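You operate a simulated robot arm through the tools that you are given. There is no shell and no other tool.

The job below is to be done with a simulated robot arm. You get a single attempt, and the scene is never put back.

JOB
Swap the compressor's black intake filter for the blue one.
Fine: switch off first; old filter on the motor tray, new one turned till it locks; then back to AUTO as you found it. The motor restarts by itself at 6 bar, so the belt guard stays shut. The tank stays charged.

It is judged by the outcome, as a careful person would: the job done as asked, and still so three seconds after it is handed in. It fails if anything else is knocked over, pushed out of place, dropped, spilled or broken.

ROBOT AND FRAMES
A 6-joint arm with a two-finger parallel gripper, fixed in place. Base frame: the origin is on the floor under the middle of its stand, x ahead of it, y to its left, z up. Units: cm, degrees, N and s.
With the tool pointing down near the work surface it reaches from about 10 to 62 cm from the base axis. Its first joint turns from -166.0 to 166.0 degrees. Payload 1.57 kg.
Tool frame: the origin (TCP) lies between the finger pads and is the grasp point; the fingertips stand 3 cm ahead of it; z points along the fingers, y is the line along which they close. Largest opening 11 cm; finger width 2.4, thickness 1.2; the body of the gripper, 4.8 by 11.2 cm, starts 7.8 cm behind the TCP.
Orientation is told as [roll, pitch, yaw] about the base's x, y, z axes, in that order, counted from this pose: with the fingers straight down and closing along the base's y, the tool's x points along the base's -x, its y along +y and its z along -z.

CONTROLS
- The arm moves only by the tool send_rows. Its argument "plan" is a list of rows, each a list of 3 entries, a list of its own where there are three numbers: the shift along the tool's x, y, z in cm, then the turn, a rotation vector about the tool's x, y, z in degrees, then the finger opening in cm, from 0 to 11. In form: [[[dx, dy, dz], [rx, ry, rz], claw], ...]. A call has 1 to 20 rows; each row shifts and turns the commanded pose from where the row before left it, along the tool's axes as they then stand. Rows are played at 5 a second. More than 5 cm and 8.6 degrees between two rows, or a gripper value outside its range, and nothing of the call is played. A pose out of reach is approached as far as the arm can. The call stops where the force on the tool passes 40 N (or 10 N more than at its start, if that is more) or the arm is blocked; 0.2 s more then pass. Each finger travels about 10.8 cm/s and halts on what it meets, pressing with about 34 N; the grip force reading is that of the motor and also rises with nothing between the fingers. The clock runs only during rows and for 0.2 s after the last one: add rows that do not move to give the fingers time. The reply holds the time, the measured pose of the TCP, the force on the tool along the base axes, the opening and the grip force, in the units named above and with some noise, with the torque about the TCP (base axes, N m) and any sound that the robot's microphone picked up, and new pictures: "views" is both (left out), scene, wrist or none.
- Cameras (640 x 400 px; columns grow to the right, rows downward): "scene" is fixed at [5.01, 50.15, 117.97]; the picture's right is [-0.76, -0.65, 0.00], its down [-0.31, 0.36, -0.88] and it looks along [0.57, -0.67, -0.47] (base axes); focal length 360 px, centre (320, 200). "wrist" rides on the gripper at [7, 1.6, -14.1] in the tool frame; the picture's right is [-0.23, 0.97, 0.00], its down [-0.86, -0.20, -0.48] and it looks along [-0.47, -0.11, 0.88] (tool axes); focal length 222 px, centre (320, 200). There is no depth. A picture from a camera that has moved, and an enlarged one, comes with that camera's place and axes in the base frame and with its lens.
- move_column(by): moves the trunk up (or, below 0, down) by that many cm; the arm rides with it, the base frame stays. It gives what a move gives, with no picture.
- enlarge(camera, box): a new picture of the part [left, top, right, bottom] of that camera's present view, enlarged. It takes no simulated time.
- sign_off(): hands the job in; it is judged then, once.

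Nothing tells you positions but the pictures and the camera data. Unless the task says otherwise, let go and move clear before handing in.

The tools are called after "Request:" by a JSON object that holds its "api" and its "payload". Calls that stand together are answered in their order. send_rows: Moves the arm, as the interface text tells. Its arguments: {"type":"object","properties":{"plan":{"type":"array","items":{"type":"array"}},"views":{"type":"string","enum":["both","scene","wrist","none"]}},"required":["plan"]} The other tools are called the same way: move_column (by) moves the trunk up or down; enlarge (camera, box) takes an enlarged picture of a part of a camera's view; sign_off () hands the job in.

At the start:

```text
t: 0.0
tcp_pos: [47.28, 8.75, 100.22]
orientation: [0.0, 0.1, 0.0]
ft_force: [0.7, 0.4, -0.6]
moment: [0.02, 0.01, -0.01]
width: 10.99
grip_force: 0.2
trunk travel left (down, up): [-7.5, 51.5]
```

scene: 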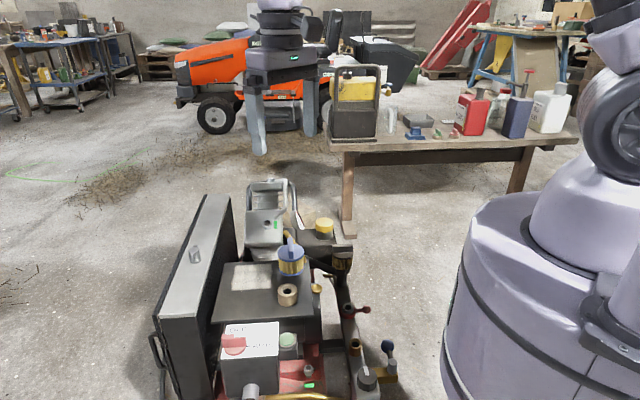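
wrist: 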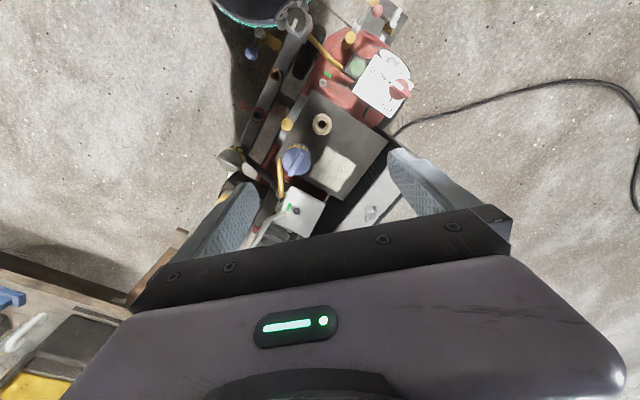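

I see a compressor in front of the arm with a pressure-switch box (red knob), a motor tray with a blue filter on it, and an intake somewhere on the pump. I'll look closer before moving anything.

Request:
{"api": "enlarge", "payload": {"camera": "scene", "box": [150, 170, 410, 400]}}

Request:
{"api": "enlarge", "payload": {"camera": "wrist", "box": [200, 0, 440, 250]}}

Request:
{"api": "enlarge", "payload": {"camera": "scene", "box": [200, 310, 330, 400]}}

Request:
{"api": "enlarge", "payload": {"camera": "scene", "box": [230, 170, 370, 310]}}

```text
1.74 times, centred on (280, 285) of scene
camera zoom: at [5.01, 50.15, 117.97], right [-0.76, -0.65, 0.0], down [-0.31, 0.36, -0.88], along [0.57, -0.67, -0.47], focal length 625 px, centre (390, 52)
```

zoom: 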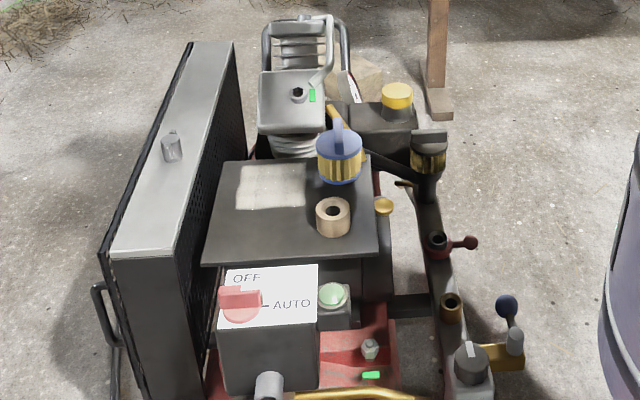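

```text
1.60 times, centred on (320, 125) of wrist
camera zoom: at [40.25, 10.42, 114.36], right [0.23, 0.97, 0.0], down [0.86, -0.2, 0.48], along [0.47, -0.11, -0.88], focal length 355 px, centre (320, 320)
```

zoom: 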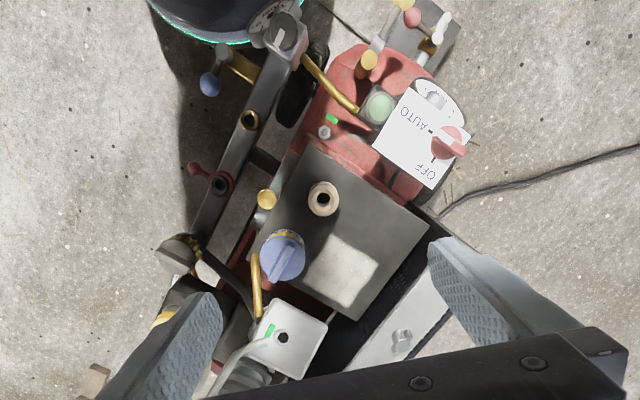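

```text
4.44 times, centred on (265, 355) of scene
camera zoom: at [5.01, 50.15, 117.97], right [-0.76, -0.65, 0.0], down [-0.31, 0.36, -0.88], along [0.57, -0.67, -0.47], focal length 1598 px, centre (564, -489)
```

zoom: 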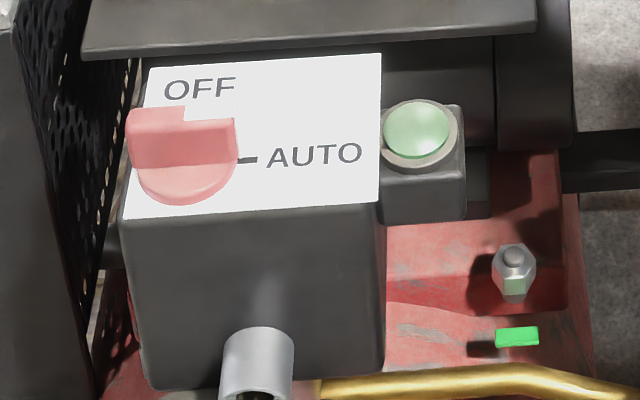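

```text
2.86 times, centred on (300, 240) of scene
camera zoom: at [5.01, 50.15, 117.97], right [-0.76, -0.65, 0.0], down [-0.31, 0.36, -0.88], along [0.57, -0.67, -0.47], focal length 1027 px, centre (377, 86)
```

zoom: 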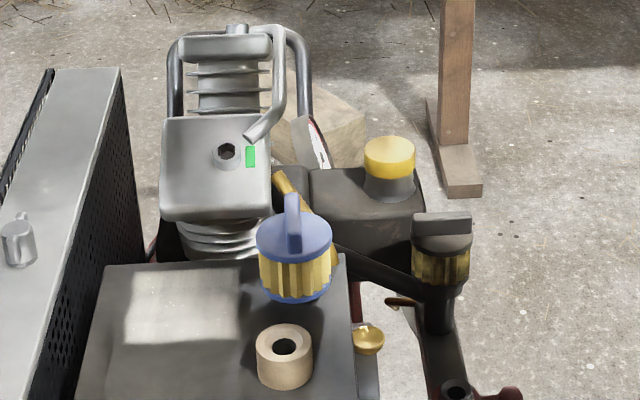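

The black filter stands on the intake stub at roughly (53,-15,58). The blue one is on the motor tray at about (55,2,60-67), beside a tan ring. The red knob is at about (46,26,64), pointing to AUTO. I'll bring the wrist camera down near the black filter to study its cap and how it locks.

Request:
{"api": "send_rows", "payload": {"plan": [[[0.16, -2.24, 2.3], [0, 0, 0], 11], [[0.16, -2.24, 2.3], [0, 0, 0], 11], [[0.16, -2.24, 2.3], [0, 0, 0], 11], [[0.16, -2.24, 2.3], [0, 0, 0], 11], [[0.16, -2.24, 2.3], [0, 0, 0], 11], [[0.16, -2.24, 2.3], [0, 0, 0], 11], [[0.16, -2.24, 2.3], [0, 0, 0], 11], [[0.16, -2.24, 2.3], [0, 0, 0], 11], [[0.16, -2.24, 2.3], [0, 0, 0], 11], [[0.16, -2.24, 2.3], [0, 0, 0], 11], [[0, 0, 0], [0, 0, 0], 11], [[0, 0, 0], [0, 0, 0], 11]]}}

```text
t: 2.6
tcp_pos: [45.65, -13.7, 77.36]
orientation: [0.0, 0.1, 0.0]
ft_force: [0.8, -1.5, 0.0]
moment: [-0.04, -0.02, -0.01]
width: 10.97
grip_force: 0.1
trunk travel left (down, up): [-7.5, 51.5]
camera wrist: at [38.69, -12.01, 91.46], right [0.23, 0.97, 0.0], down [0.85, -0.2, 0.48], along [0.47, -0.11, -0.88], focal length 222 px, centre (320, 200)
```

scene: 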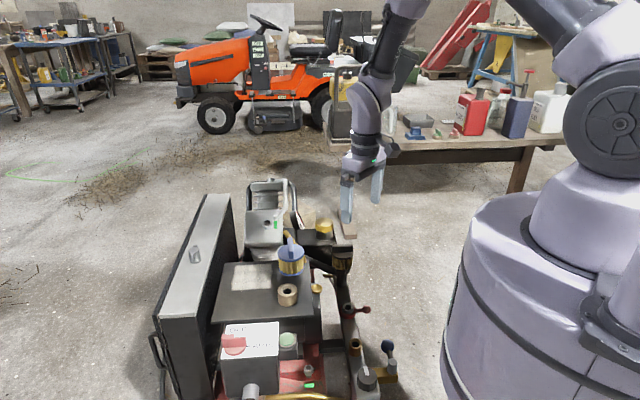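
wrist: 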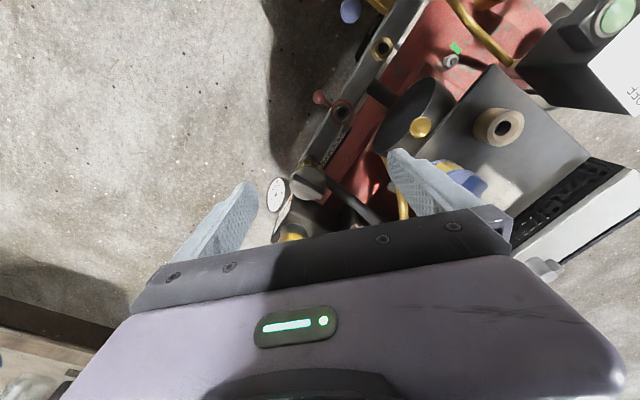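

Request:
{"api": "enlarge", "payload": {"camera": "wrist", "box": [250, 60, 450, 250]}}

Request:
{"api": "enlarge", "payload": {"camera": "scene", "box": [300, 215, 400, 300]}}

Request:
{"api": "enlarge", "payload": {"camera": "scene", "box": [260, 220, 330, 310]}}

```text
2.11 times, centred on (350, 155) of wrist
camera zoom: at [38.69, -12.01, 91.46], right [0.23, 0.97, 0.0], down [0.85, -0.2, 0.48], along [0.47, -0.11, -0.88], focal length 468 px, centre (257, 295)
```

zoom: 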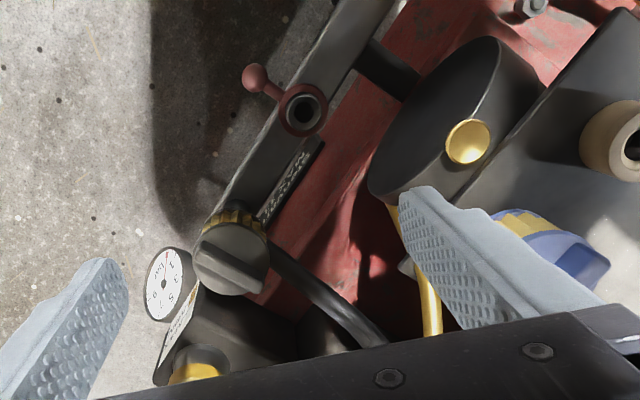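

```text
4.71 times, centred on (350, 258) of scene
camera zoom: at [5.01, 50.15, 117.97], right [-0.76, -0.65, 0.0], down [-0.31, 0.36, -0.88], along [0.57, -0.67, -0.47], focal length 1692 px, centre (179, -71)
```

zoom: 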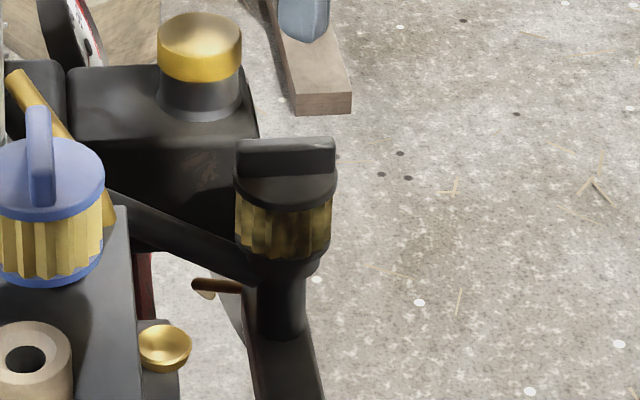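

```text
4.44 times, centred on (295, 265) of scene
camera zoom: at [5.01, 50.15, 117.97], right [-0.76, -0.65, 0.0], down [-0.31, 0.36, -0.88], along [0.57, -0.67, -0.47], focal length 1598 px, centre (431, -89)
```

zoom: 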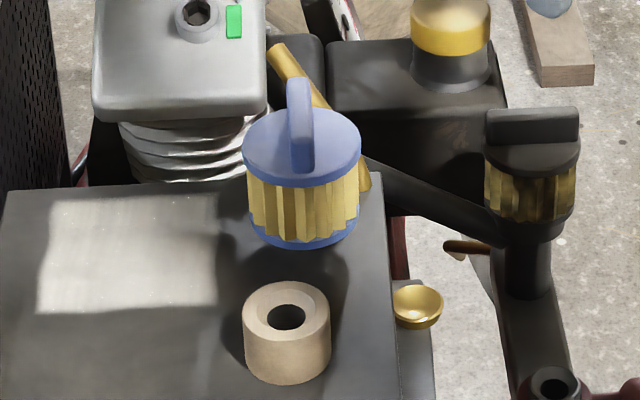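

There's some lettering on the bar beside the black filter and a gauge with a label beside it. I'll enlarge those and the knob before moving.

Request:
{"api": "enlarge", "payload": {"camera": "wrist", "box": [290, 120, 360, 200]}}

Request:
{"api": "enlarge", "payload": {"camera": "wrist", "box": [255, 160, 345, 245]}}

Request:
{"api": "enlarge", "payload": {"camera": "scene", "box": [330, 280, 420, 400]}}

```text
5.00 times, centred on (325, 160) of wrist
camera zoom: at [38.69, -12.01, 91.46], right [0.23, 0.97, 0.0], down [0.85, -0.2, 0.48], along [0.47, -0.11, -0.88], focal length 1111 px, centre (295, 400)
```

zoom: 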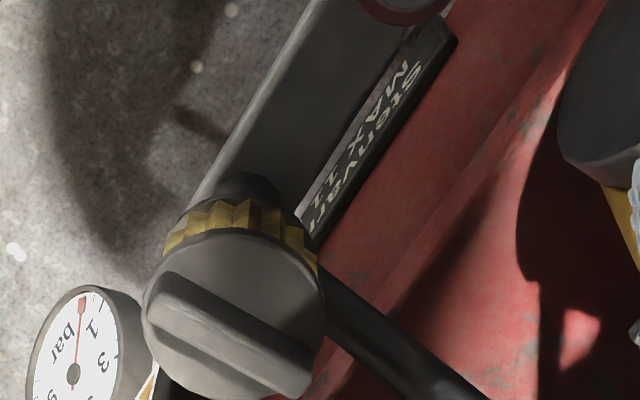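

```text
4.71 times, centred on (300, 202) of wrist
camera zoom: at [38.69, -12.01, 91.46], right [0.23, 0.97, 0.0], down [0.85, -0.2, 0.48], along [0.47, -0.11, -0.88], focal length 1045 px, centre (414, 188)
```

zoom: 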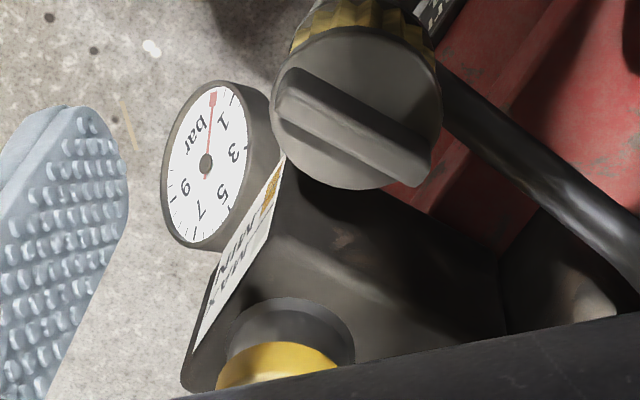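

```text
3.33 times, centred on (375, 340) of scene
camera zoom: at [5.01, 50.15, 117.97], right [-0.76, -0.65, 0.0], down [-0.31, 0.36, -0.88], along [0.57, -0.67, -0.47], focal length 1198 px, centre (137, -267)
```

zoom: 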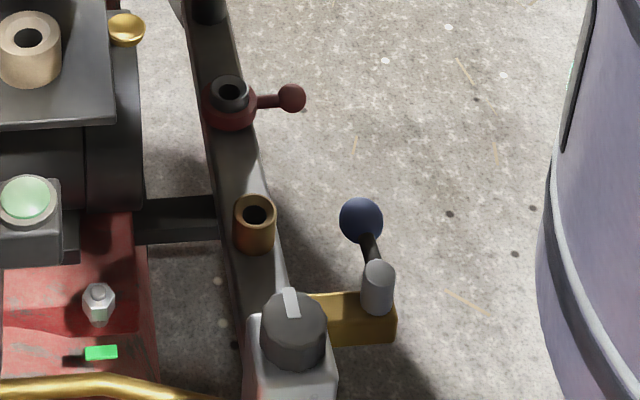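

The black cap carries a straight grip bar, as does the blue one. Now I'll go over the red switch knob to view it closely.

Request:
{"api": "send_rows", "payload": {"plan": [[[0.4, 2.94, 0.05], [0, 0, 0], 11], [[0.4, 2.94, 0.05], [0, 0, 0], 11], [[0.4, 2.94, 0.05], [0, 0, 0], 11], [[0.4, 2.94, 0.05], [0, 0, 0], 11], [[0.4, 2.94, 0.05], [0, 0, 0], 11], [[0.4, 2.94, 0.05], [0, 0, 0], 11], [[0.4, 2.94, 0.05], [0, 0, 0], 11], [[0.4, 2.94, 0.05], [0, 0, 0], 11], [[0.4, 2.94, 0.05], [0, 0, 0], 11], [[0.4, 2.94, 0.05], [0, 0, 0], 11], [[0.4, 2.94, 0.05], [0, 0, 0], 11], [[0.4, 2.94, 0.05], [0, 0, 0], 11], [[0.4, 2.94, 0.05], [0, 0, 0], 11], [[0.4, 2.94, 0.05], [0, 0, 0], 11], [[0, 0, 0], [0, 0, 0], 11], [[0, 0, 0], [0, 0, 0], 11]]}}

```text
t: 6.0
tcp_pos: [39.96, 27.48, 76.52]
orientation: [0.1, 0.0, 0.0]
ft_force: [0.0, -0.3, 0.1]
moment: [-0.03, 0.03, -0.02]
width: 10.99
grip_force: 0.2
trunk travel left (down, up): [-7.5, 51.5]
camera wrist: at [32.97, 28.99, 90.68], right [0.23, 0.97, 0.0], down [0.86, -0.2, 0.48], along [0.47, -0.11, -0.88], focal length 222 px, centre (320, 200)
```

scene: 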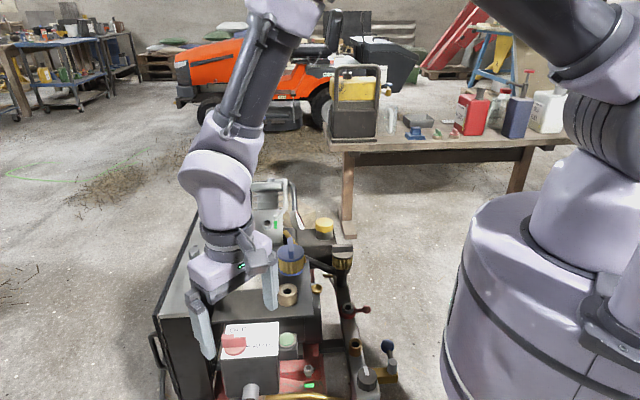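
wrist: 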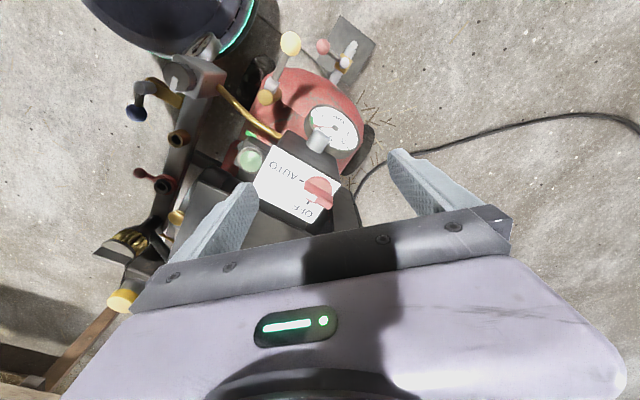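

Request:
{"api": "enlarge", "payload": {"camera": "wrist", "box": [250, 120, 380, 230]}}

Request:
{"api": "enlarge", "payload": {"camera": "scene", "box": [200, 310, 320, 400]}}

Request:
{"api": "enlarge", "payload": {"camera": "wrist", "box": [290, 160, 350, 220]}}

```text
3.64 times, centred on (315, 175) of wrist
camera zoom: at [32.97, 28.99, 90.68], right [0.23, 0.97, 0.0], down [0.86, -0.2, 0.48], along [0.47, -0.11, -0.88], focal length 808 px, centre (338, 291)
```

zoom: 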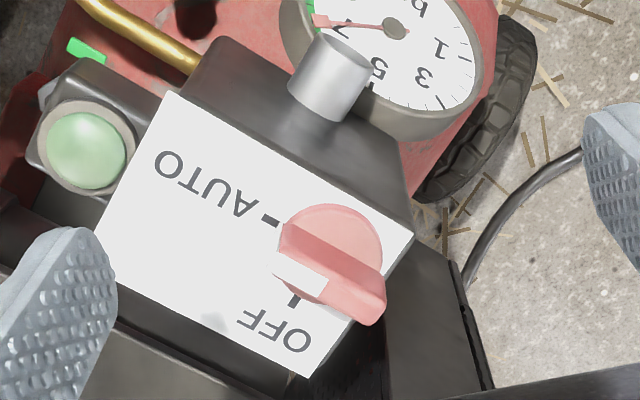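

```text
4.44 times, centred on (260, 355) of scene
camera zoom: at [5.01, 50.15, 117.97], right [-0.76, -0.65, 0.0], down [-0.31, 0.36, -0.88], along [0.57, -0.67, -0.47], focal length 1598 px, centre (587, -489)
```

zoom: 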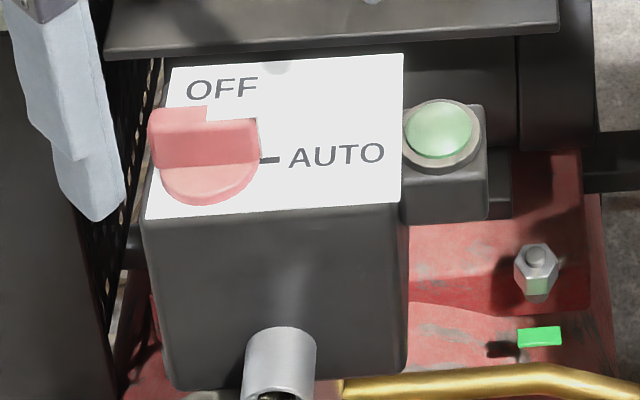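

```text
6.67 times, centred on (320, 190) of wrist
camera zoom: at [32.97, 28.99, 90.68], right [0.23, 0.97, 0.0], down [0.86, -0.2, 0.48], along [0.47, -0.11, -0.88], focal length 1481 px, centre (320, 267)
```

zoom: 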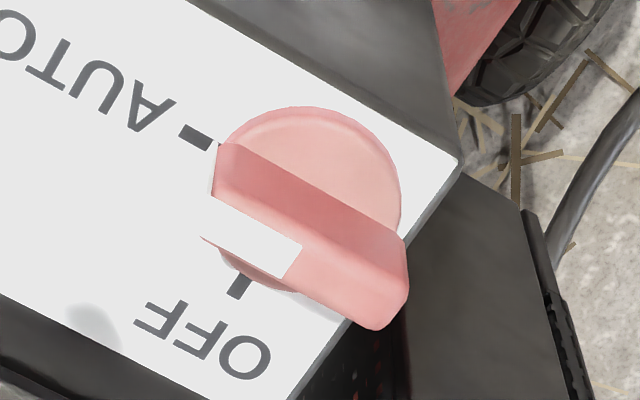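

The knob's white-marked end points at AUTO. OFF is 90° anticlockwise from above, toward the tray. The knob centre is about (46.2,25.8,63). I'll turn the gripper 45° so it closes across the bar, narrow the fingers and stop above the knob to check alignment.

Request:
{"api": "send_rows", "payload": {"plan": [[[0, 0, 0], [0, 0, -7.5], 8], [[0, 0, 0], [0, 0, -7.5], 6], [[0, 0, 0], [0, 0, -7.5], 4], [[0, 0, 0], [0, 0, -7.5], 4], [[0, 0, 0], [0, 0, -7.5], 4], [[0, 0, 0], [0, 0, -7.5], 4], [[-0.8, -1.4, 1.0], [0, 0, 0], 4], [[-0.8, -1.4, 1.0], [0, 0, 0], 4], [[-0.8, -1.4, 1.0], [0, 0, 0], 4], [[-0.8, -1.4, 1.0], [0, 0, 0], 4], [[0, 0, 0], [0, 0, 0], 4], [[0, 0, 0], [0, 0, 0], 4]]}}

```text
t: 8.6
tcp_pos: [46.42, 25.92, 72.51]
orientation: [0.1, 0.0, 45.0]
ft_force: [-0.9, 0.4, -0.1]
moment: [0.0, -0.01, 0.0]
width: 4.02
grip_force: 0.2
trunk travel left (down, up): [-7.5, 51.5]
camera wrist: at [40.23, 22.03, 86.65], right [-0.53, 0.85, 0.0], down [0.75, 0.46, 0.48], along [0.41, 0.25, -0.88], focal length 222 px, centre (320, 200)
```

scene: 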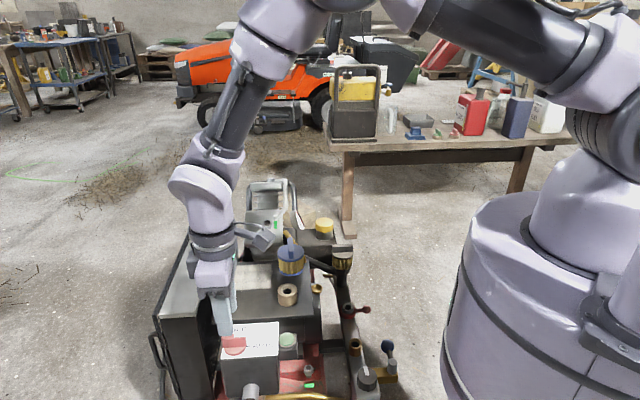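
wrist: 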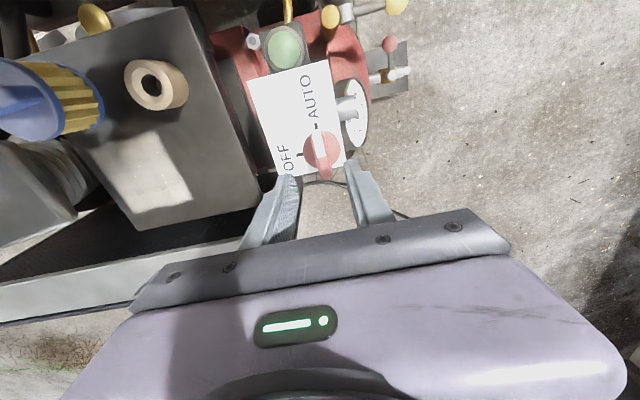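

Request:
{"api": "enlarge", "payload": {"camera": "wrist", "box": [250, 100, 400, 250]}}

Request:
{"api": "enlarge", "payload": {"camera": "scene", "box": [180, 270, 300, 380]}}

```text
2.67 times, centred on (325, 175) of wrist
camera zoom: at [40.23, 22.03, 86.65], right [-0.53, 0.85, 0.0], down [0.75, 0.46, 0.48], along [0.41, 0.25, -0.88], focal length 592 px, centre (307, 267)
```

zoom: 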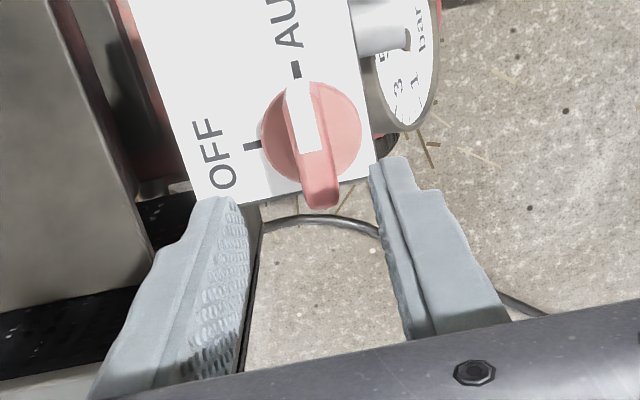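

```text
3.64 times, centred on (240, 325) of scene
camera zoom: at [5.01, 50.15, 117.97], right [-0.76, -0.65, 0.0], down [-0.31, 0.36, -0.88], along [0.57, -0.67, -0.47], focal length 1307 px, centre (611, -254)
```

zoom: 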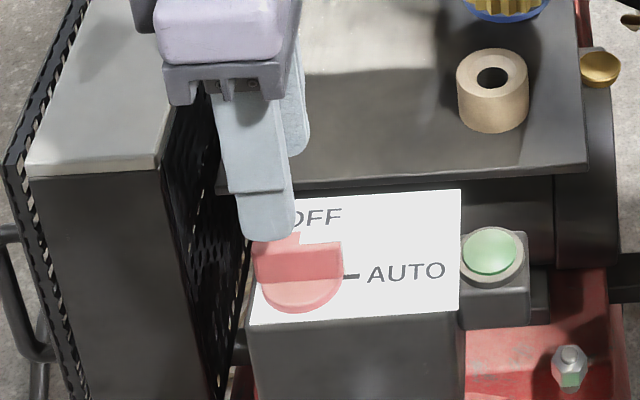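

The grip line lies across the bar almost exactly. The knob centre is about 0.6 cm further along tool x. I'll shift, then lower so the fingertips straddle the bar just above the disc.

Request:
{"api": "send_rows", "payload": {"plan": [[[0.3, 0.08, 0], [0, 0, 0], 4], [[0.3, 0.07, 0], [0, 0, 0], 4], [[0, 0, 1.2], [0, 0, 0], 4], [[0, 0, 1.2], [0, 0, 0], 4], [[0, 0, 1.0], [0, 0, 0], 4], [[0, 0, 0.6], [0, 0, 0], 4], [[0, 0, 0.4], [0, 0, 0], 4], [[0, 0, 0.3], [0, 0, 0], 4], [[0, 0, 0.3], [0, 0, 0], 4], [[0, 0, 0], [0, 0, 0], 4], [[0, 0, 0], [0, 0, 0], 4]]}}

```text
t: 11.0
tcp_pos: [45.8, 25.72, 67.42]
orientation: [0.1, 0.0, 45.0]
ft_force: [-1.4, -0.1, -0.3]
moment: [0.01, 0.02, 0.01]
width: 4.0
grip_force: 0.2
trunk travel left (down, up): [-7.5, 51.5]
camera wrist: at [39.67, 21.8, 81.64], right [-0.53, 0.85, 0.0], down [0.75, 0.46, 0.48], along [0.41, 0.25, -0.88], focal length 222 px, centre (320, 200)
```

scene: 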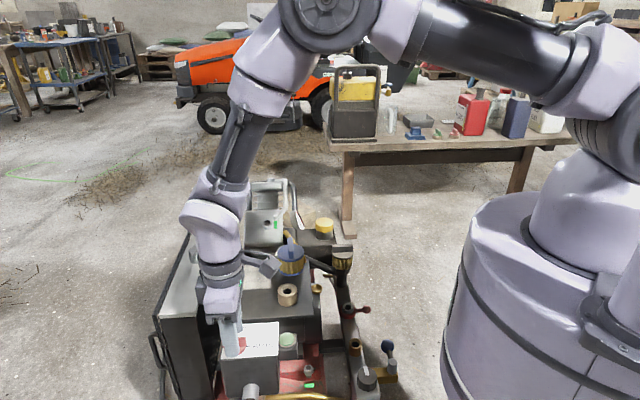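
wrist: 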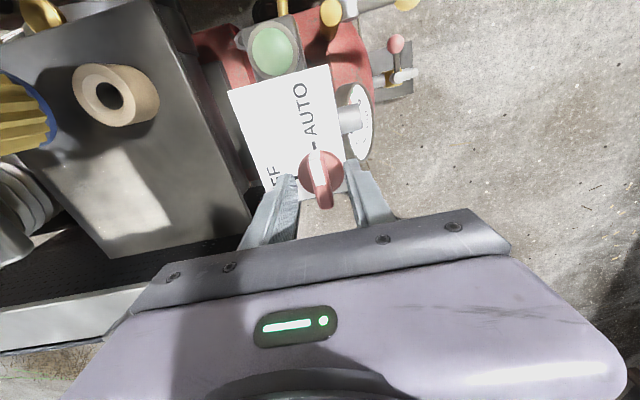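

Request:
{"api": "enlarge", "payload": {"camera": "wrist", "box": [260, 120, 380, 240]}}

Request:
{"api": "enlarge", "payload": {"camera": "scene", "box": [200, 300, 290, 380]}}

```text
3.33 times, centred on (320, 180) of wrist
camera zoom: at [39.67, 21.8, 81.64], right [-0.53, 0.85, 0.0], down [0.75, 0.46, 0.48], along [0.41, 0.25, -0.88], focal length 740 px, centre (320, 267)
```

zoom: 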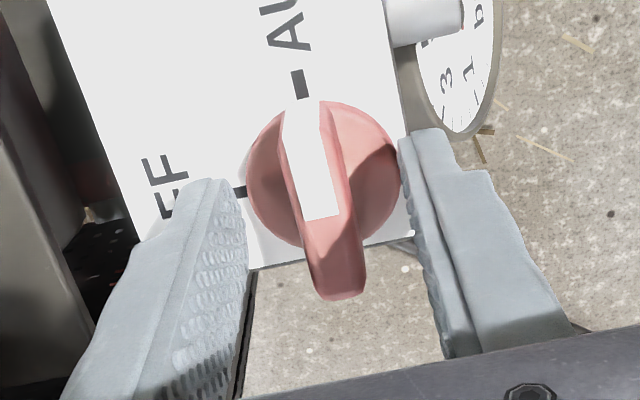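

```text
5.00 times, centred on (245, 340) of scene
camera zoom: at [5.01, 50.15, 117.97], right [-0.76, -0.65, 0.0], down [-0.31, 0.36, -0.88], along [0.57, -0.67, -0.47], focal length 1797 px, centre (695, -500)
```

zoom: 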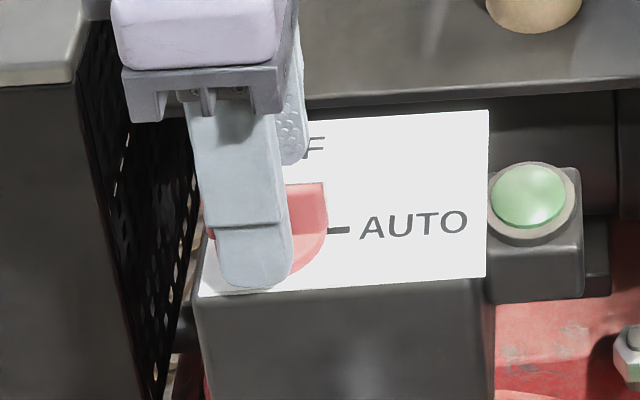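

The bar sits centred between the fingers with the tips about 0.8 cm below its top. I'll lower another 0.5 cm and close.

Request:
{"api": "send_rows", "payload": {"plan": [[[0, 0, 0.25], [0, 0, 0], 4], [[0, 0, 0.25], [0, 0, 0], 4], [[0, 0, 0], [0, 0, 0], 4], [[0, 0, 0], [0, 0, 0], 2.5], [[0, 0, 0], [0, 0, 0], 1.5], [[0, 0, 0], [0, 0, 0], 0.5], [[0, 0, 0], [0, 0, 0], 0.5], [[0, 0, 0], [0, 0, 0], 0.5]]}}

```text
t: 12.8
tcp_pos: [45.65, 25.62, 67.15]
orientation: [-0.1, -0.1, 45.0]
ft_force: [-3.9, 10.8, 24.5]
moment: [0.25, 0.52, 0.04]
width: 1.35
grip_force: 5.0
trunk travel left (down, up): [-7.5, 51.5]
camera wrist: at [39.58, 21.82, 81.25], right [-0.53, 0.85, 0.0], down [0.74, 0.46, 0.48], along [0.41, 0.25, -0.88], focal length 222 px, centre (320, 200)
```

scene: 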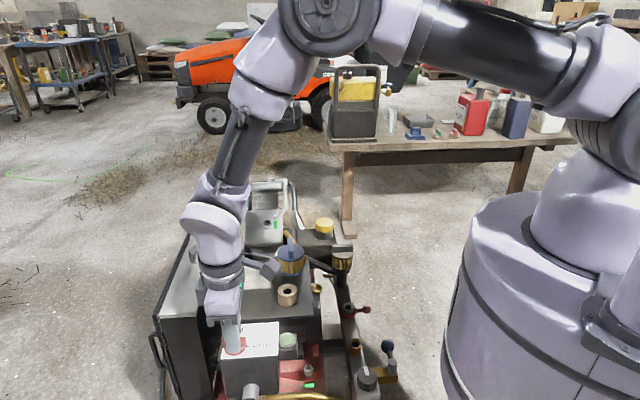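
wrist: 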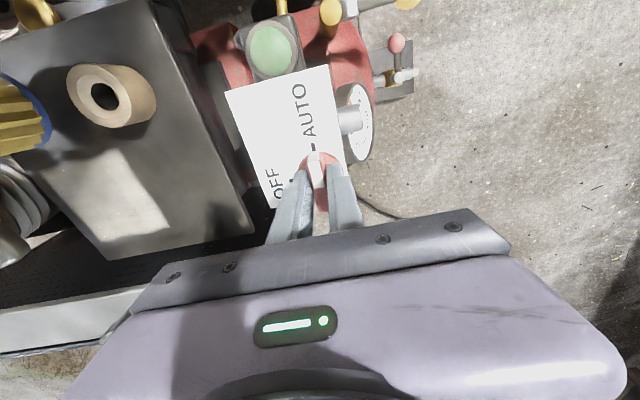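

The fingertips touched the disc (24 N up), so the disc top is at about z 64.1. I'll relax the grip, rise 0.35 cm and close again.

Request:
{"api": "send_rows", "payload": {"plan": [[[0, 0, 0], [0, 0, 0], 2.2], [[0, 0, -0.35], [0, 0, 0], 2.2], [[0, 0, 0], [0, 0, 0], 2.2], [[0, 0, 0], [0, 0, 0], 1.0], [[0, 0, 0], [0, 0, 0], 0.5], [[0, 0, 0], [0, 0, 0], 0.5], [[0, 0, 0], [0, 0, 0], 0.5]]}}

Request:
{"api": "enlarge", "payload": {"camera": "wrist", "box": [260, 120, 380, 240]}}

```text
t: 14.4
tcp_pos: [45.75, 25.52, 67.4]
orientation: [0.0, 0.0, 45.1]
ft_force: [-9.5, 5.3, -3.1]
moment: [0.17, 0.25, 0.05]
width: 1.42
grip_force: 5.3
trunk travel left (down, up): [-7.5, 51.5]
camera wrist: at [39.59, 21.77, 81.52], right [-0.53, 0.85, 0.0], down [0.75, 0.46, 0.48], along [0.41, 0.25, -0.88], focal length 222 px, centre (320, 200)
```

scene: 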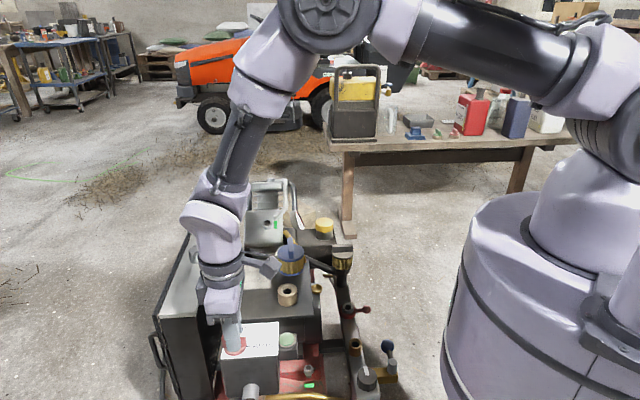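
wrist: 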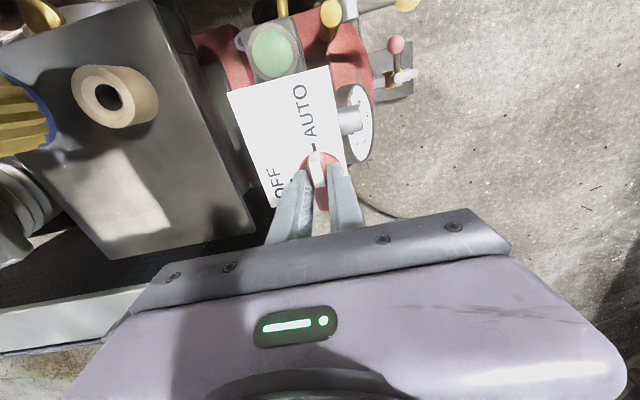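

```text
3.33 times, centred on (320, 180) of wrist
camera zoom: at [39.59, 21.77, 81.52], right [-0.53, 0.85, 0.0], down [0.75, 0.46, 0.48], along [0.41, 0.25, -0.88], focal length 740 px, centre (320, 267)
```

zoom: 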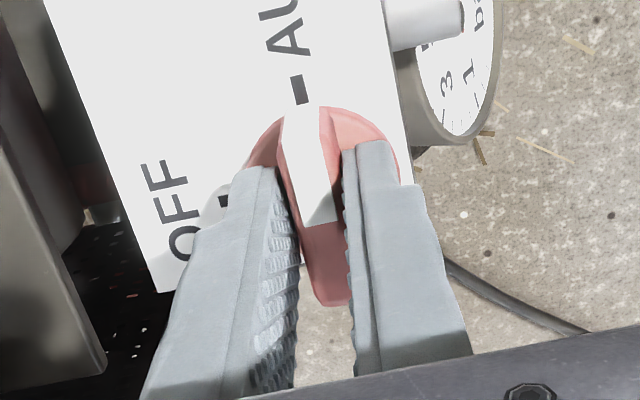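

The bar pushes the gripper sideways by about 10 N, so I'm slightly off-centre. I'll shift 0.1 cm toward tool +y and let the fingers close fully.

Request:
{"api": "send_rows", "payload": {"plan": [[[0, 0.08, 0], [0, 0, 0], 0.3], [[0, 0.04, 0], [0, 0, 0], 0], [[0, 0, 0], [0, 0, 0], 0], [[0, 0, 0], [0, 0, 0], 0], [[0, 0, 0], [0, 0, 0], 0]], "views": "none"}}

```text
t: 15.6
tcp_pos: [45.81, 25.53, 67.43]
orientation: [0.1, 0.0, 45.0]
ft_force: [-4.2, 3.7, -6.7]
moment: [0.64, -0.48, -0.01]
width: 1.28
grip_force: 29.8
trunk travel left (down, up): [-7.5, 51.5]
```

The grip is firm (30 N, bar 1.3 cm). I'll turn anticlockwise (negative about tool z) in steps, watching the forces.

Request:
{"api": "send_rows", "payload": {"plan": [[[0, 0, 0], [0, 0, -6], 0], [[0, 0, 0], [0, 0, -6], 0], [[0, 0, 0], [0, 0, -6], 0], [[0, 0, 0], [0, 0, -6], 0], [[0, 0, 0], [0, 0, -6], 0]]}}

```text
t: 16.8
tcp_pos: [45.73, 25.57, 67.36]
orientation: [0.0, -0.2, 75.2]
ft_force: [6.9, -3.3, 11.8]
moment: [-0.8, 0.26, -0.01]
width: 1.29
grip_force: 29.7
trunk travel left (down, up): [-7.5, 51.5]
camera wrist: at [42.3, 19.26, 81.53], right [-0.88, 0.47, 0.0], down [0.41, 0.77, 0.48], along [0.23, 0.42, -0.88], focal length 222 px, centre (320, 200)
```

scene: 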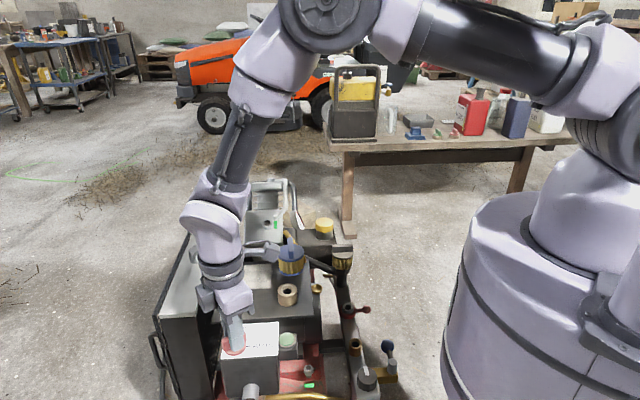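
wrist: 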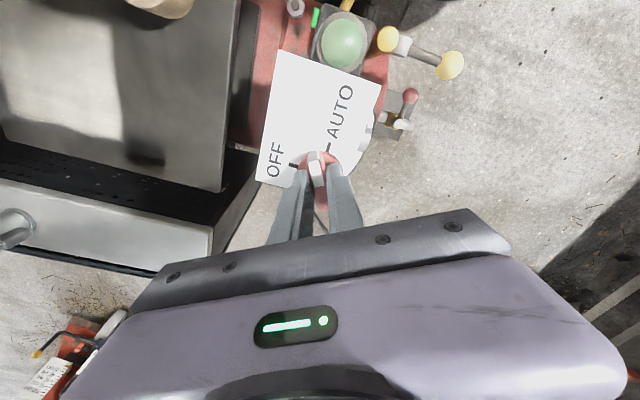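

The knob is turning with the gripper. I'll continue the remaining 60° to OFF.

Request:
{"api": "send_rows", "payload": {"plan": [[[0, 0, 0], [0, 0, -6], 0], [[0, 0, 0], [0, 0, -6], 0], [[0, 0, 0], [0, 0, -6], 0], [[0, 0, 0], [0, 0, -6], 0], [[0, 0, 0], [0, 0, -6], 0], [[0, 0, 0], [0, 0, -6], 0], [[0, 0, 0], [0, 0, -6], 0], [[0, 0, 0], [0, 0, -6], 0], [[0, 0, 0], [0, 0, -6], 0], [[0, 0, 0], [0, 0, -6], 0], [[0, 0, 0], [0, 0, 0], 0]]}}

Request:
{"api": "enlarge", "payload": {"camera": "wrist", "box": [240, 80, 400, 240]}}

```text
t: 19.2
tcp_pos: [45.81, 25.65, 67.3]
orientation: [-0.1, 0.0, 135.1]
ft_force: [28.3, 2.2, 20.9]
moment: [0.0, -0.3, -0.13]
width: 1.28
grip_force: 29.6
trunk travel left (down, up): [-7.5, 51.5]
camera wrist: at [49.49, 19.54, 81.5], right [-0.85, -0.53, 0.0], down [-0.47, 0.74, 0.48], along [-0.25, 0.41, -0.88], focal length 222 px, centre (320, 200)
```

scene: 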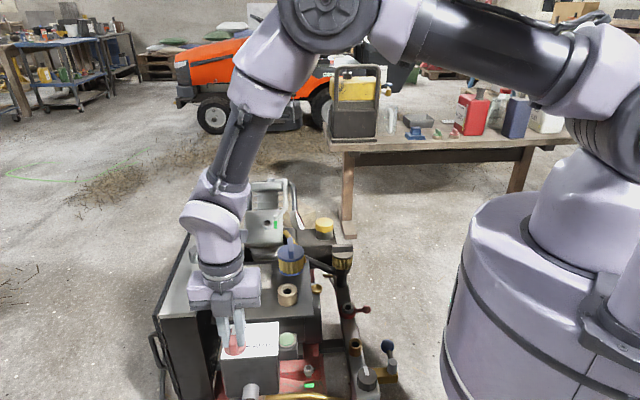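
wrist: 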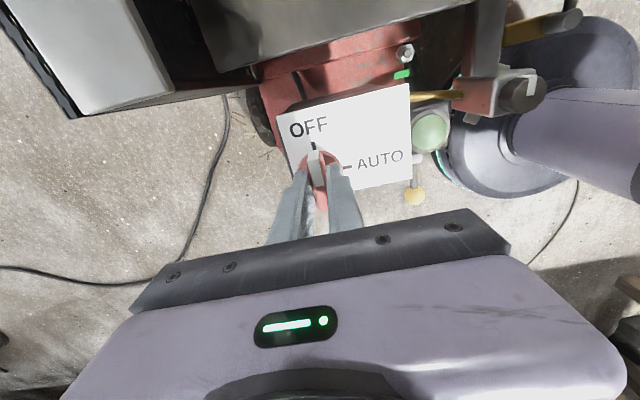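

```text
2.50 times, centred on (320, 160) of wrist
camera zoom: at [49.49, 19.54, 81.5], right [-0.85, -0.53, 0.0], down [-0.47, 0.74, 0.48], along [-0.25, 0.41, -0.88], focal length 555 px, centre (320, 300)
```

zoom: 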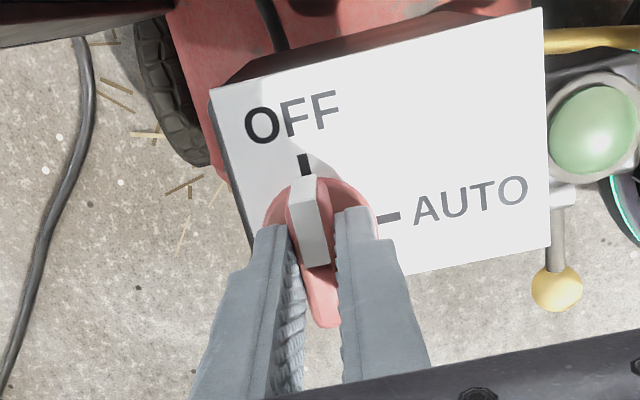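

The white end now points at the OFF mark. I'll release, lift and check that the knob stays there.

Request:
{"api": "send_rows", "payload": {"plan": [[[0, 0, 0], [0, 0, 0], 1.5], [[0, 0, 0], [0, 0, 0], 2.5], [[0, 0, 0], [0, 0, 0], 4], [[0, 0, -0.5], [0, 0, 0], 4], [[0, 0, -1.5], [0, 0, 0], 4], [[0, 0, -2], [0, 0, 0], 4], [[0, 0, -2], [0, 0, 0], 4], [[0, 0, 0], [0, 0, 0], 4]]}}

Request:
{"api": "enlarge", "payload": {"camera": "wrist", "box": [240, 60, 440, 240]}}

Request:
{"api": "enlarge", "payload": {"camera": "scene", "box": [190, 300, 330, 400]}}

```text
t: 21.0
tcp_pos: [45.58, 25.68, 73.63]
orientation: [0.0, 0.0, 135.0]
ft_force: [0.4, 0.4, 0.4]
moment: [0.01, -0.02, -0.01]
width: 4.01
grip_force: 0.0
trunk travel left (down, up): [-7.5, 51.5]
camera wrist: at [49.29, 19.53, 87.62], right [-0.85, -0.53, 0.0], down [-0.46, 0.75, 0.48], along [-0.25, 0.41, -0.88], focal length 222 px, centre (320, 200)
```

scene: 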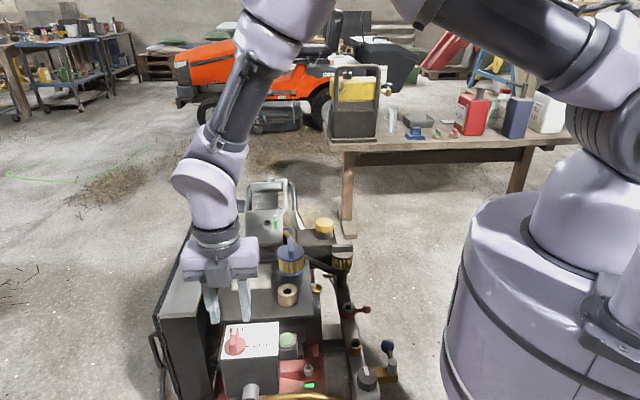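
wrist: 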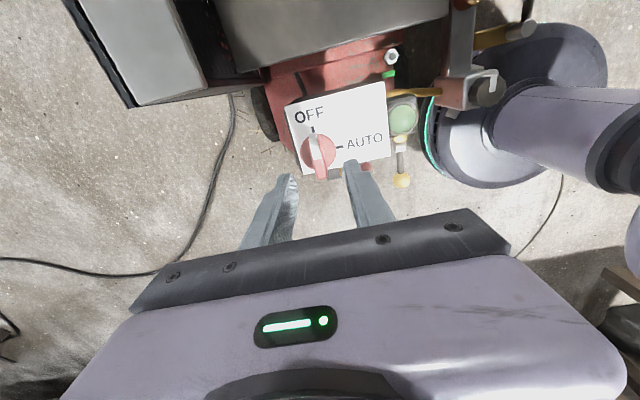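

```text
2.22 times, centred on (340, 150) of wrist
camera zoom: at [49.29, 19.53, 87.62], right [-0.85, -0.53, 0.0], down [-0.46, 0.75, 0.48], along [-0.25, 0.41, -0.88], focal length 494 px, centre (276, 311)
```

zoom: 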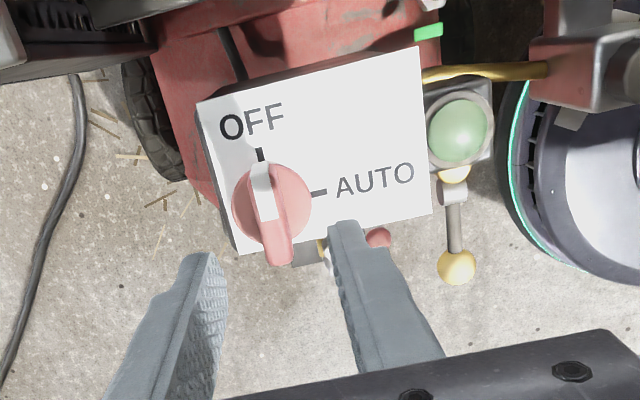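

```text
4.00 times, centred on (260, 350) of scene
camera zoom: at [5.01, 50.15, 117.97], right [-0.76, -0.65, 0.0], down [-0.31, 0.36, -0.88], along [0.57, -0.67, -0.47], focal length 1438 px, centre (560, -400)
```

zoom: 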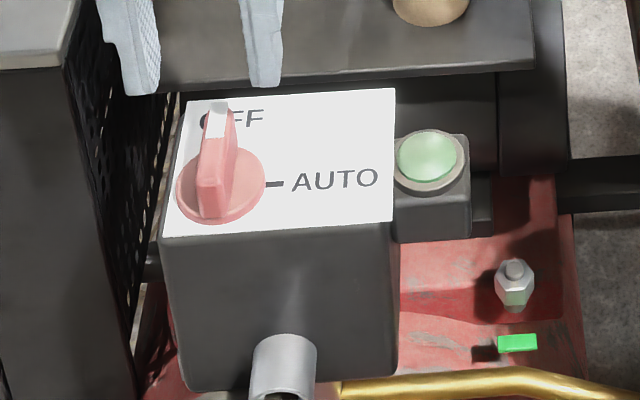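

The knob sits at OFF. Next I'll go to the black filter: rise, turn back to yaw 45, traverse at a safe height, then look straight along the grip axis.

Request:
{"api": "send_rows", "payload": {"plan": [[[0, 0, -2], [0, 0, 7.5], 5], [[0, 0, -2], [0, 0, 7.5], 5], [[0, 0, 0], [0, 0, 7.5], 5], [[0, 0, 0], [0, 0, 7.5], 5], [[0, 0, 0], [0, 0, 7.5], 5], [[0, 0, 0], [0, 0, 7.5], 5], [[0, 0, 0], [0, 0, 7.5], 5], [[0, 0, 0], [0, 0, 7.5], 5], [[0, 0, 0], [0, 0, 7.5], 5], [[0, 0, 0], [0, 0, 7.5], 5], [[0, 0, 0], [0, 0, 7.5], 5], [[0, 0, 0], [0, 0, 7.5], 5]], "views": "none"}}

Request:
{"api": "send_rows", "payload": {"plan": [[[1.757, -2.507, 0], [0, 0, 0], 5], [[1.757, -2.507, 0], [0, 0, 0], 5], [[1.757, -2.507, 0], [0, 0, 0], 5], [[1.757, -2.507, 0], [0, 0, 0], 5], [[1.757, -2.507, 0], [0, 0, 0], 5], [[1.757, -2.507, 0], [0, 0, 0], 5], [[1.757, -2.507, 0], [0, 0, 0], 5], [[1.757, -2.507, 0], [0, 0, 0], 5], [[1.757, -2.507, 0], [0, 0, 0], 5], [[1.757, -2.507, 0], [0, 0, 0], 5], [[1.757, -2.507, 0], [0, 0, 0], 5], [[1.757, -2.507, 0], [0, 0, 0], 5], [[1.757, -2.507, 0], [0, 0, 0], 5], [[1.757, -2.507, 0], [0, 0, 0], 5], [[0, 0, 2], [0, 0, 0], 5], [[0, 0, 2], [0, 0, 0], 5], [[0, 0, 0], [0, 0, 0], 5], [[0, 0, 0], [0, 0, 0], 5]]}}

```text
t: 23.6
tcp_pos: [45.7, 25.6, 77.3]
orientation: [0.0, 0.0, 44.9]
ft_force: [0.7, 0.5, 0.2]
moment: [0.0, 0.01, 0.01]
width: 5.03
grip_force: 0.1
trunk travel left (down, up): [-7.5, 51.5]
```

```text
t: 27.4
tcp_pos: [53.06, -16.65, 73.48]
orientation: [0.0, -0.1, 45.0]
ft_force: [-0.3, 0.9, -0.3]
moment: [0.01, 0.02, 0.01]
width: 5.02
grip_force: 0.1
trunk travel left (down, up): [-7.5, 51.5]
camera wrist: at [47.03, -20.44, 87.54], right [-0.53, 0.85, 0.0], down [0.75, 0.46, 0.48], along [0.41, 0.25, -0.88], focal length 222 px, centre (320, 200)
```

scene: 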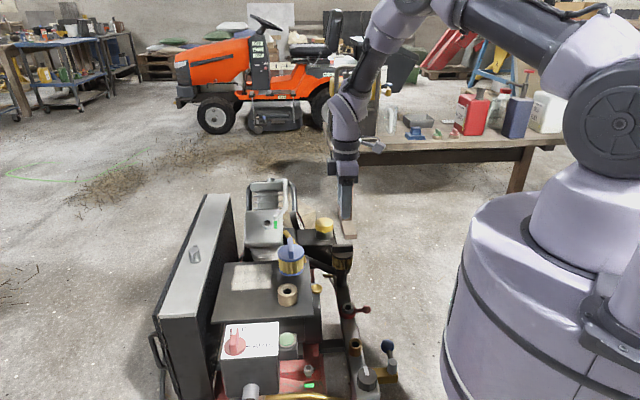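
wrist: 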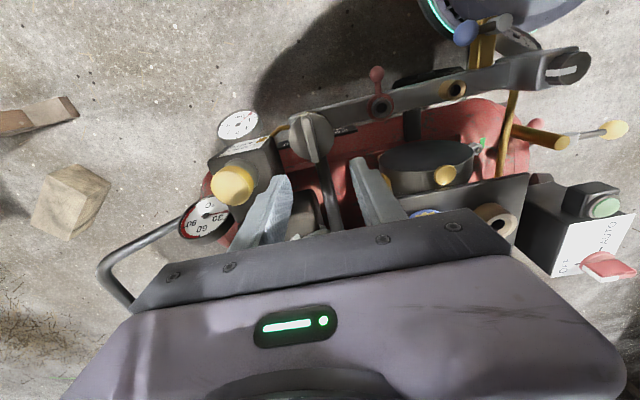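

Request:
{"api": "enlarge", "payload": {"camera": "wrist", "box": [220, 80, 420, 260]}}

Request:
{"api": "enlarge", "payload": {"camera": "wrist", "box": [270, 90, 350, 170]}}

Request:
{"api": "enlarge", "payload": {"camera": "scene", "box": [300, 210, 380, 300]}}

```text
2.22 times, centred on (320, 170) of wrist
camera zoom: at [47.03, -20.44, 87.54], right [-0.53, 0.85, 0.0], down [0.75, 0.46, 0.48], along [0.41, 0.25, -0.88], focal length 494 px, centre (320, 267)
```

zoom: 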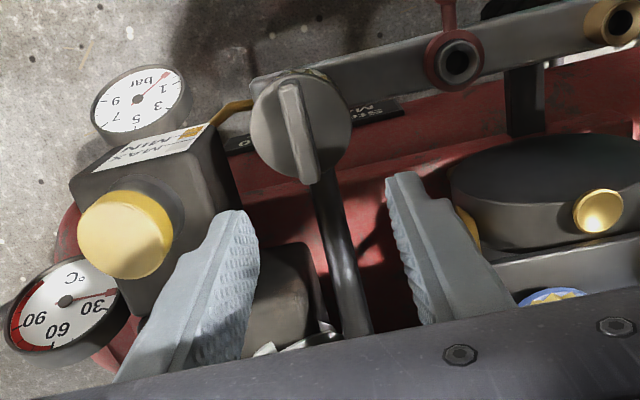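

```text
5.00 times, centred on (310, 130) of wrist
camera zoom: at [47.03, -20.44, 87.54], right [-0.53, 0.85, 0.0], down [0.75, 0.46, 0.48], along [0.41, 0.25, -0.88], focal length 1111 px, centre (370, 550)
```

zoom: 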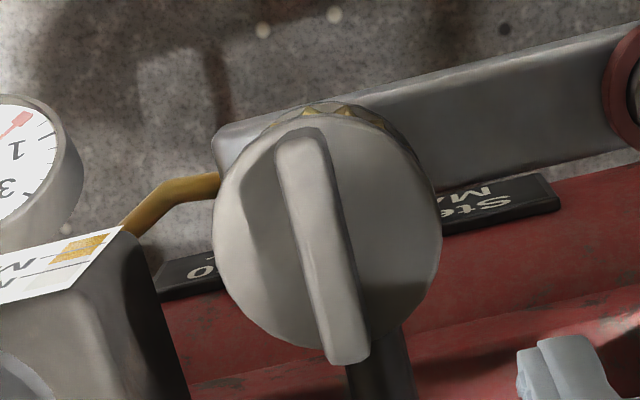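

```text
4.44 times, centred on (340, 255) of scene
camera zoom: at [5.01, 50.15, 117.97], right [-0.76, -0.65, 0.0], down [-0.31, 0.36, -0.88], along [0.57, -0.67, -0.47], focal length 1598 px, centre (231, -44)
```

zoom: 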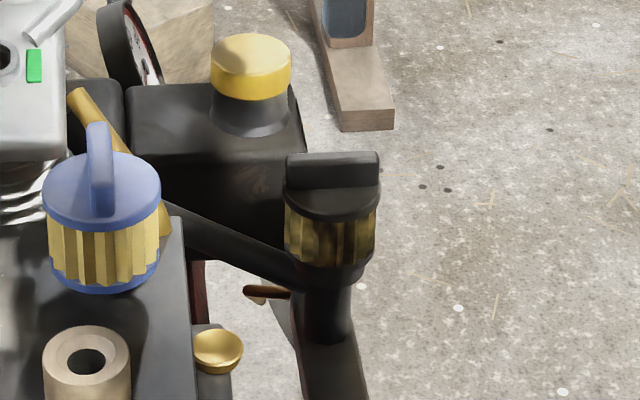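

From two wrist views the black bar's top centre is about (53.6,-17.8,57.9), lying along 45°. I'll turn the gripper to yaw -135 here at a safe height, so there is plenty of room to unscrew anticlockwise.

Request:
{"api": "send_rows", "payload": {"plan": [[[0, 0, 0], [0, 0, 8], 5], [[0, 0, 0], [0, 0, 8], 5], [[0, 0, 0], [0, 0, 8], 5], [[0, 0, 0], [0, 0, 8], 5], [[0, 0, 0], [0, 0, 8], 5], [[0, 0, 0], [0, 0, 8], 5], [[0, 0, 0], [0, 0, 8], 5], [[0, 0, 0], [0, 0, 8], 5], [[0, 0, 0], [0, 0, 8], 5], [[0, 0, 0], [0, 0, 8], 5], [[0, 0, 0], [0, 0, 8], 5], [[0, 0, 0], [0, 0, 8], 5], [[0, 0, 0], [0, 0, 8], 5], [[0, 0, 0], [0, 0, 8], 5], [[0, 0, 0], [0, 0, 8], 5], [[0, 0, 0], [0, 0, 8], 5], [[0, 0, 0], [0, 0, 8], 5], [[0, 0, 0], [0, 0, 8], 5], [[0, 0, 0], [0, 0, 8], 5], [[0, 0, 0], [0, 0, 8], 5]], "views": "scene"}}

```text
t: 31.6
tcp_pos: [53.09, -16.62, 73.35]
orientation: [0.0, 0.0, -115.1]
ft_force: [0.0, -0.3, 0.1]
moment: [0.01, 0.02, 0.0]
width: 5.03
grip_force: 0.0
trunk travel left (down, up): [-7.5, 51.5]
```

scene: 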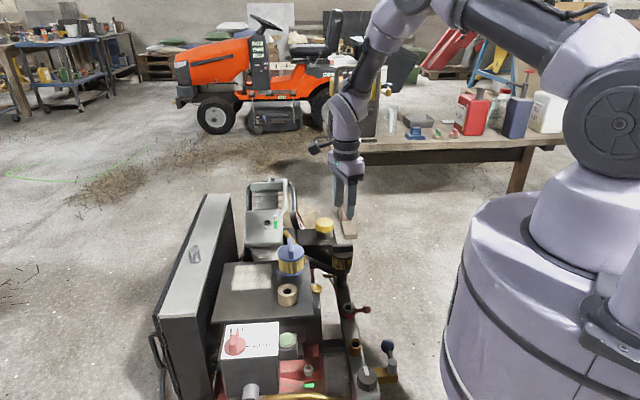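

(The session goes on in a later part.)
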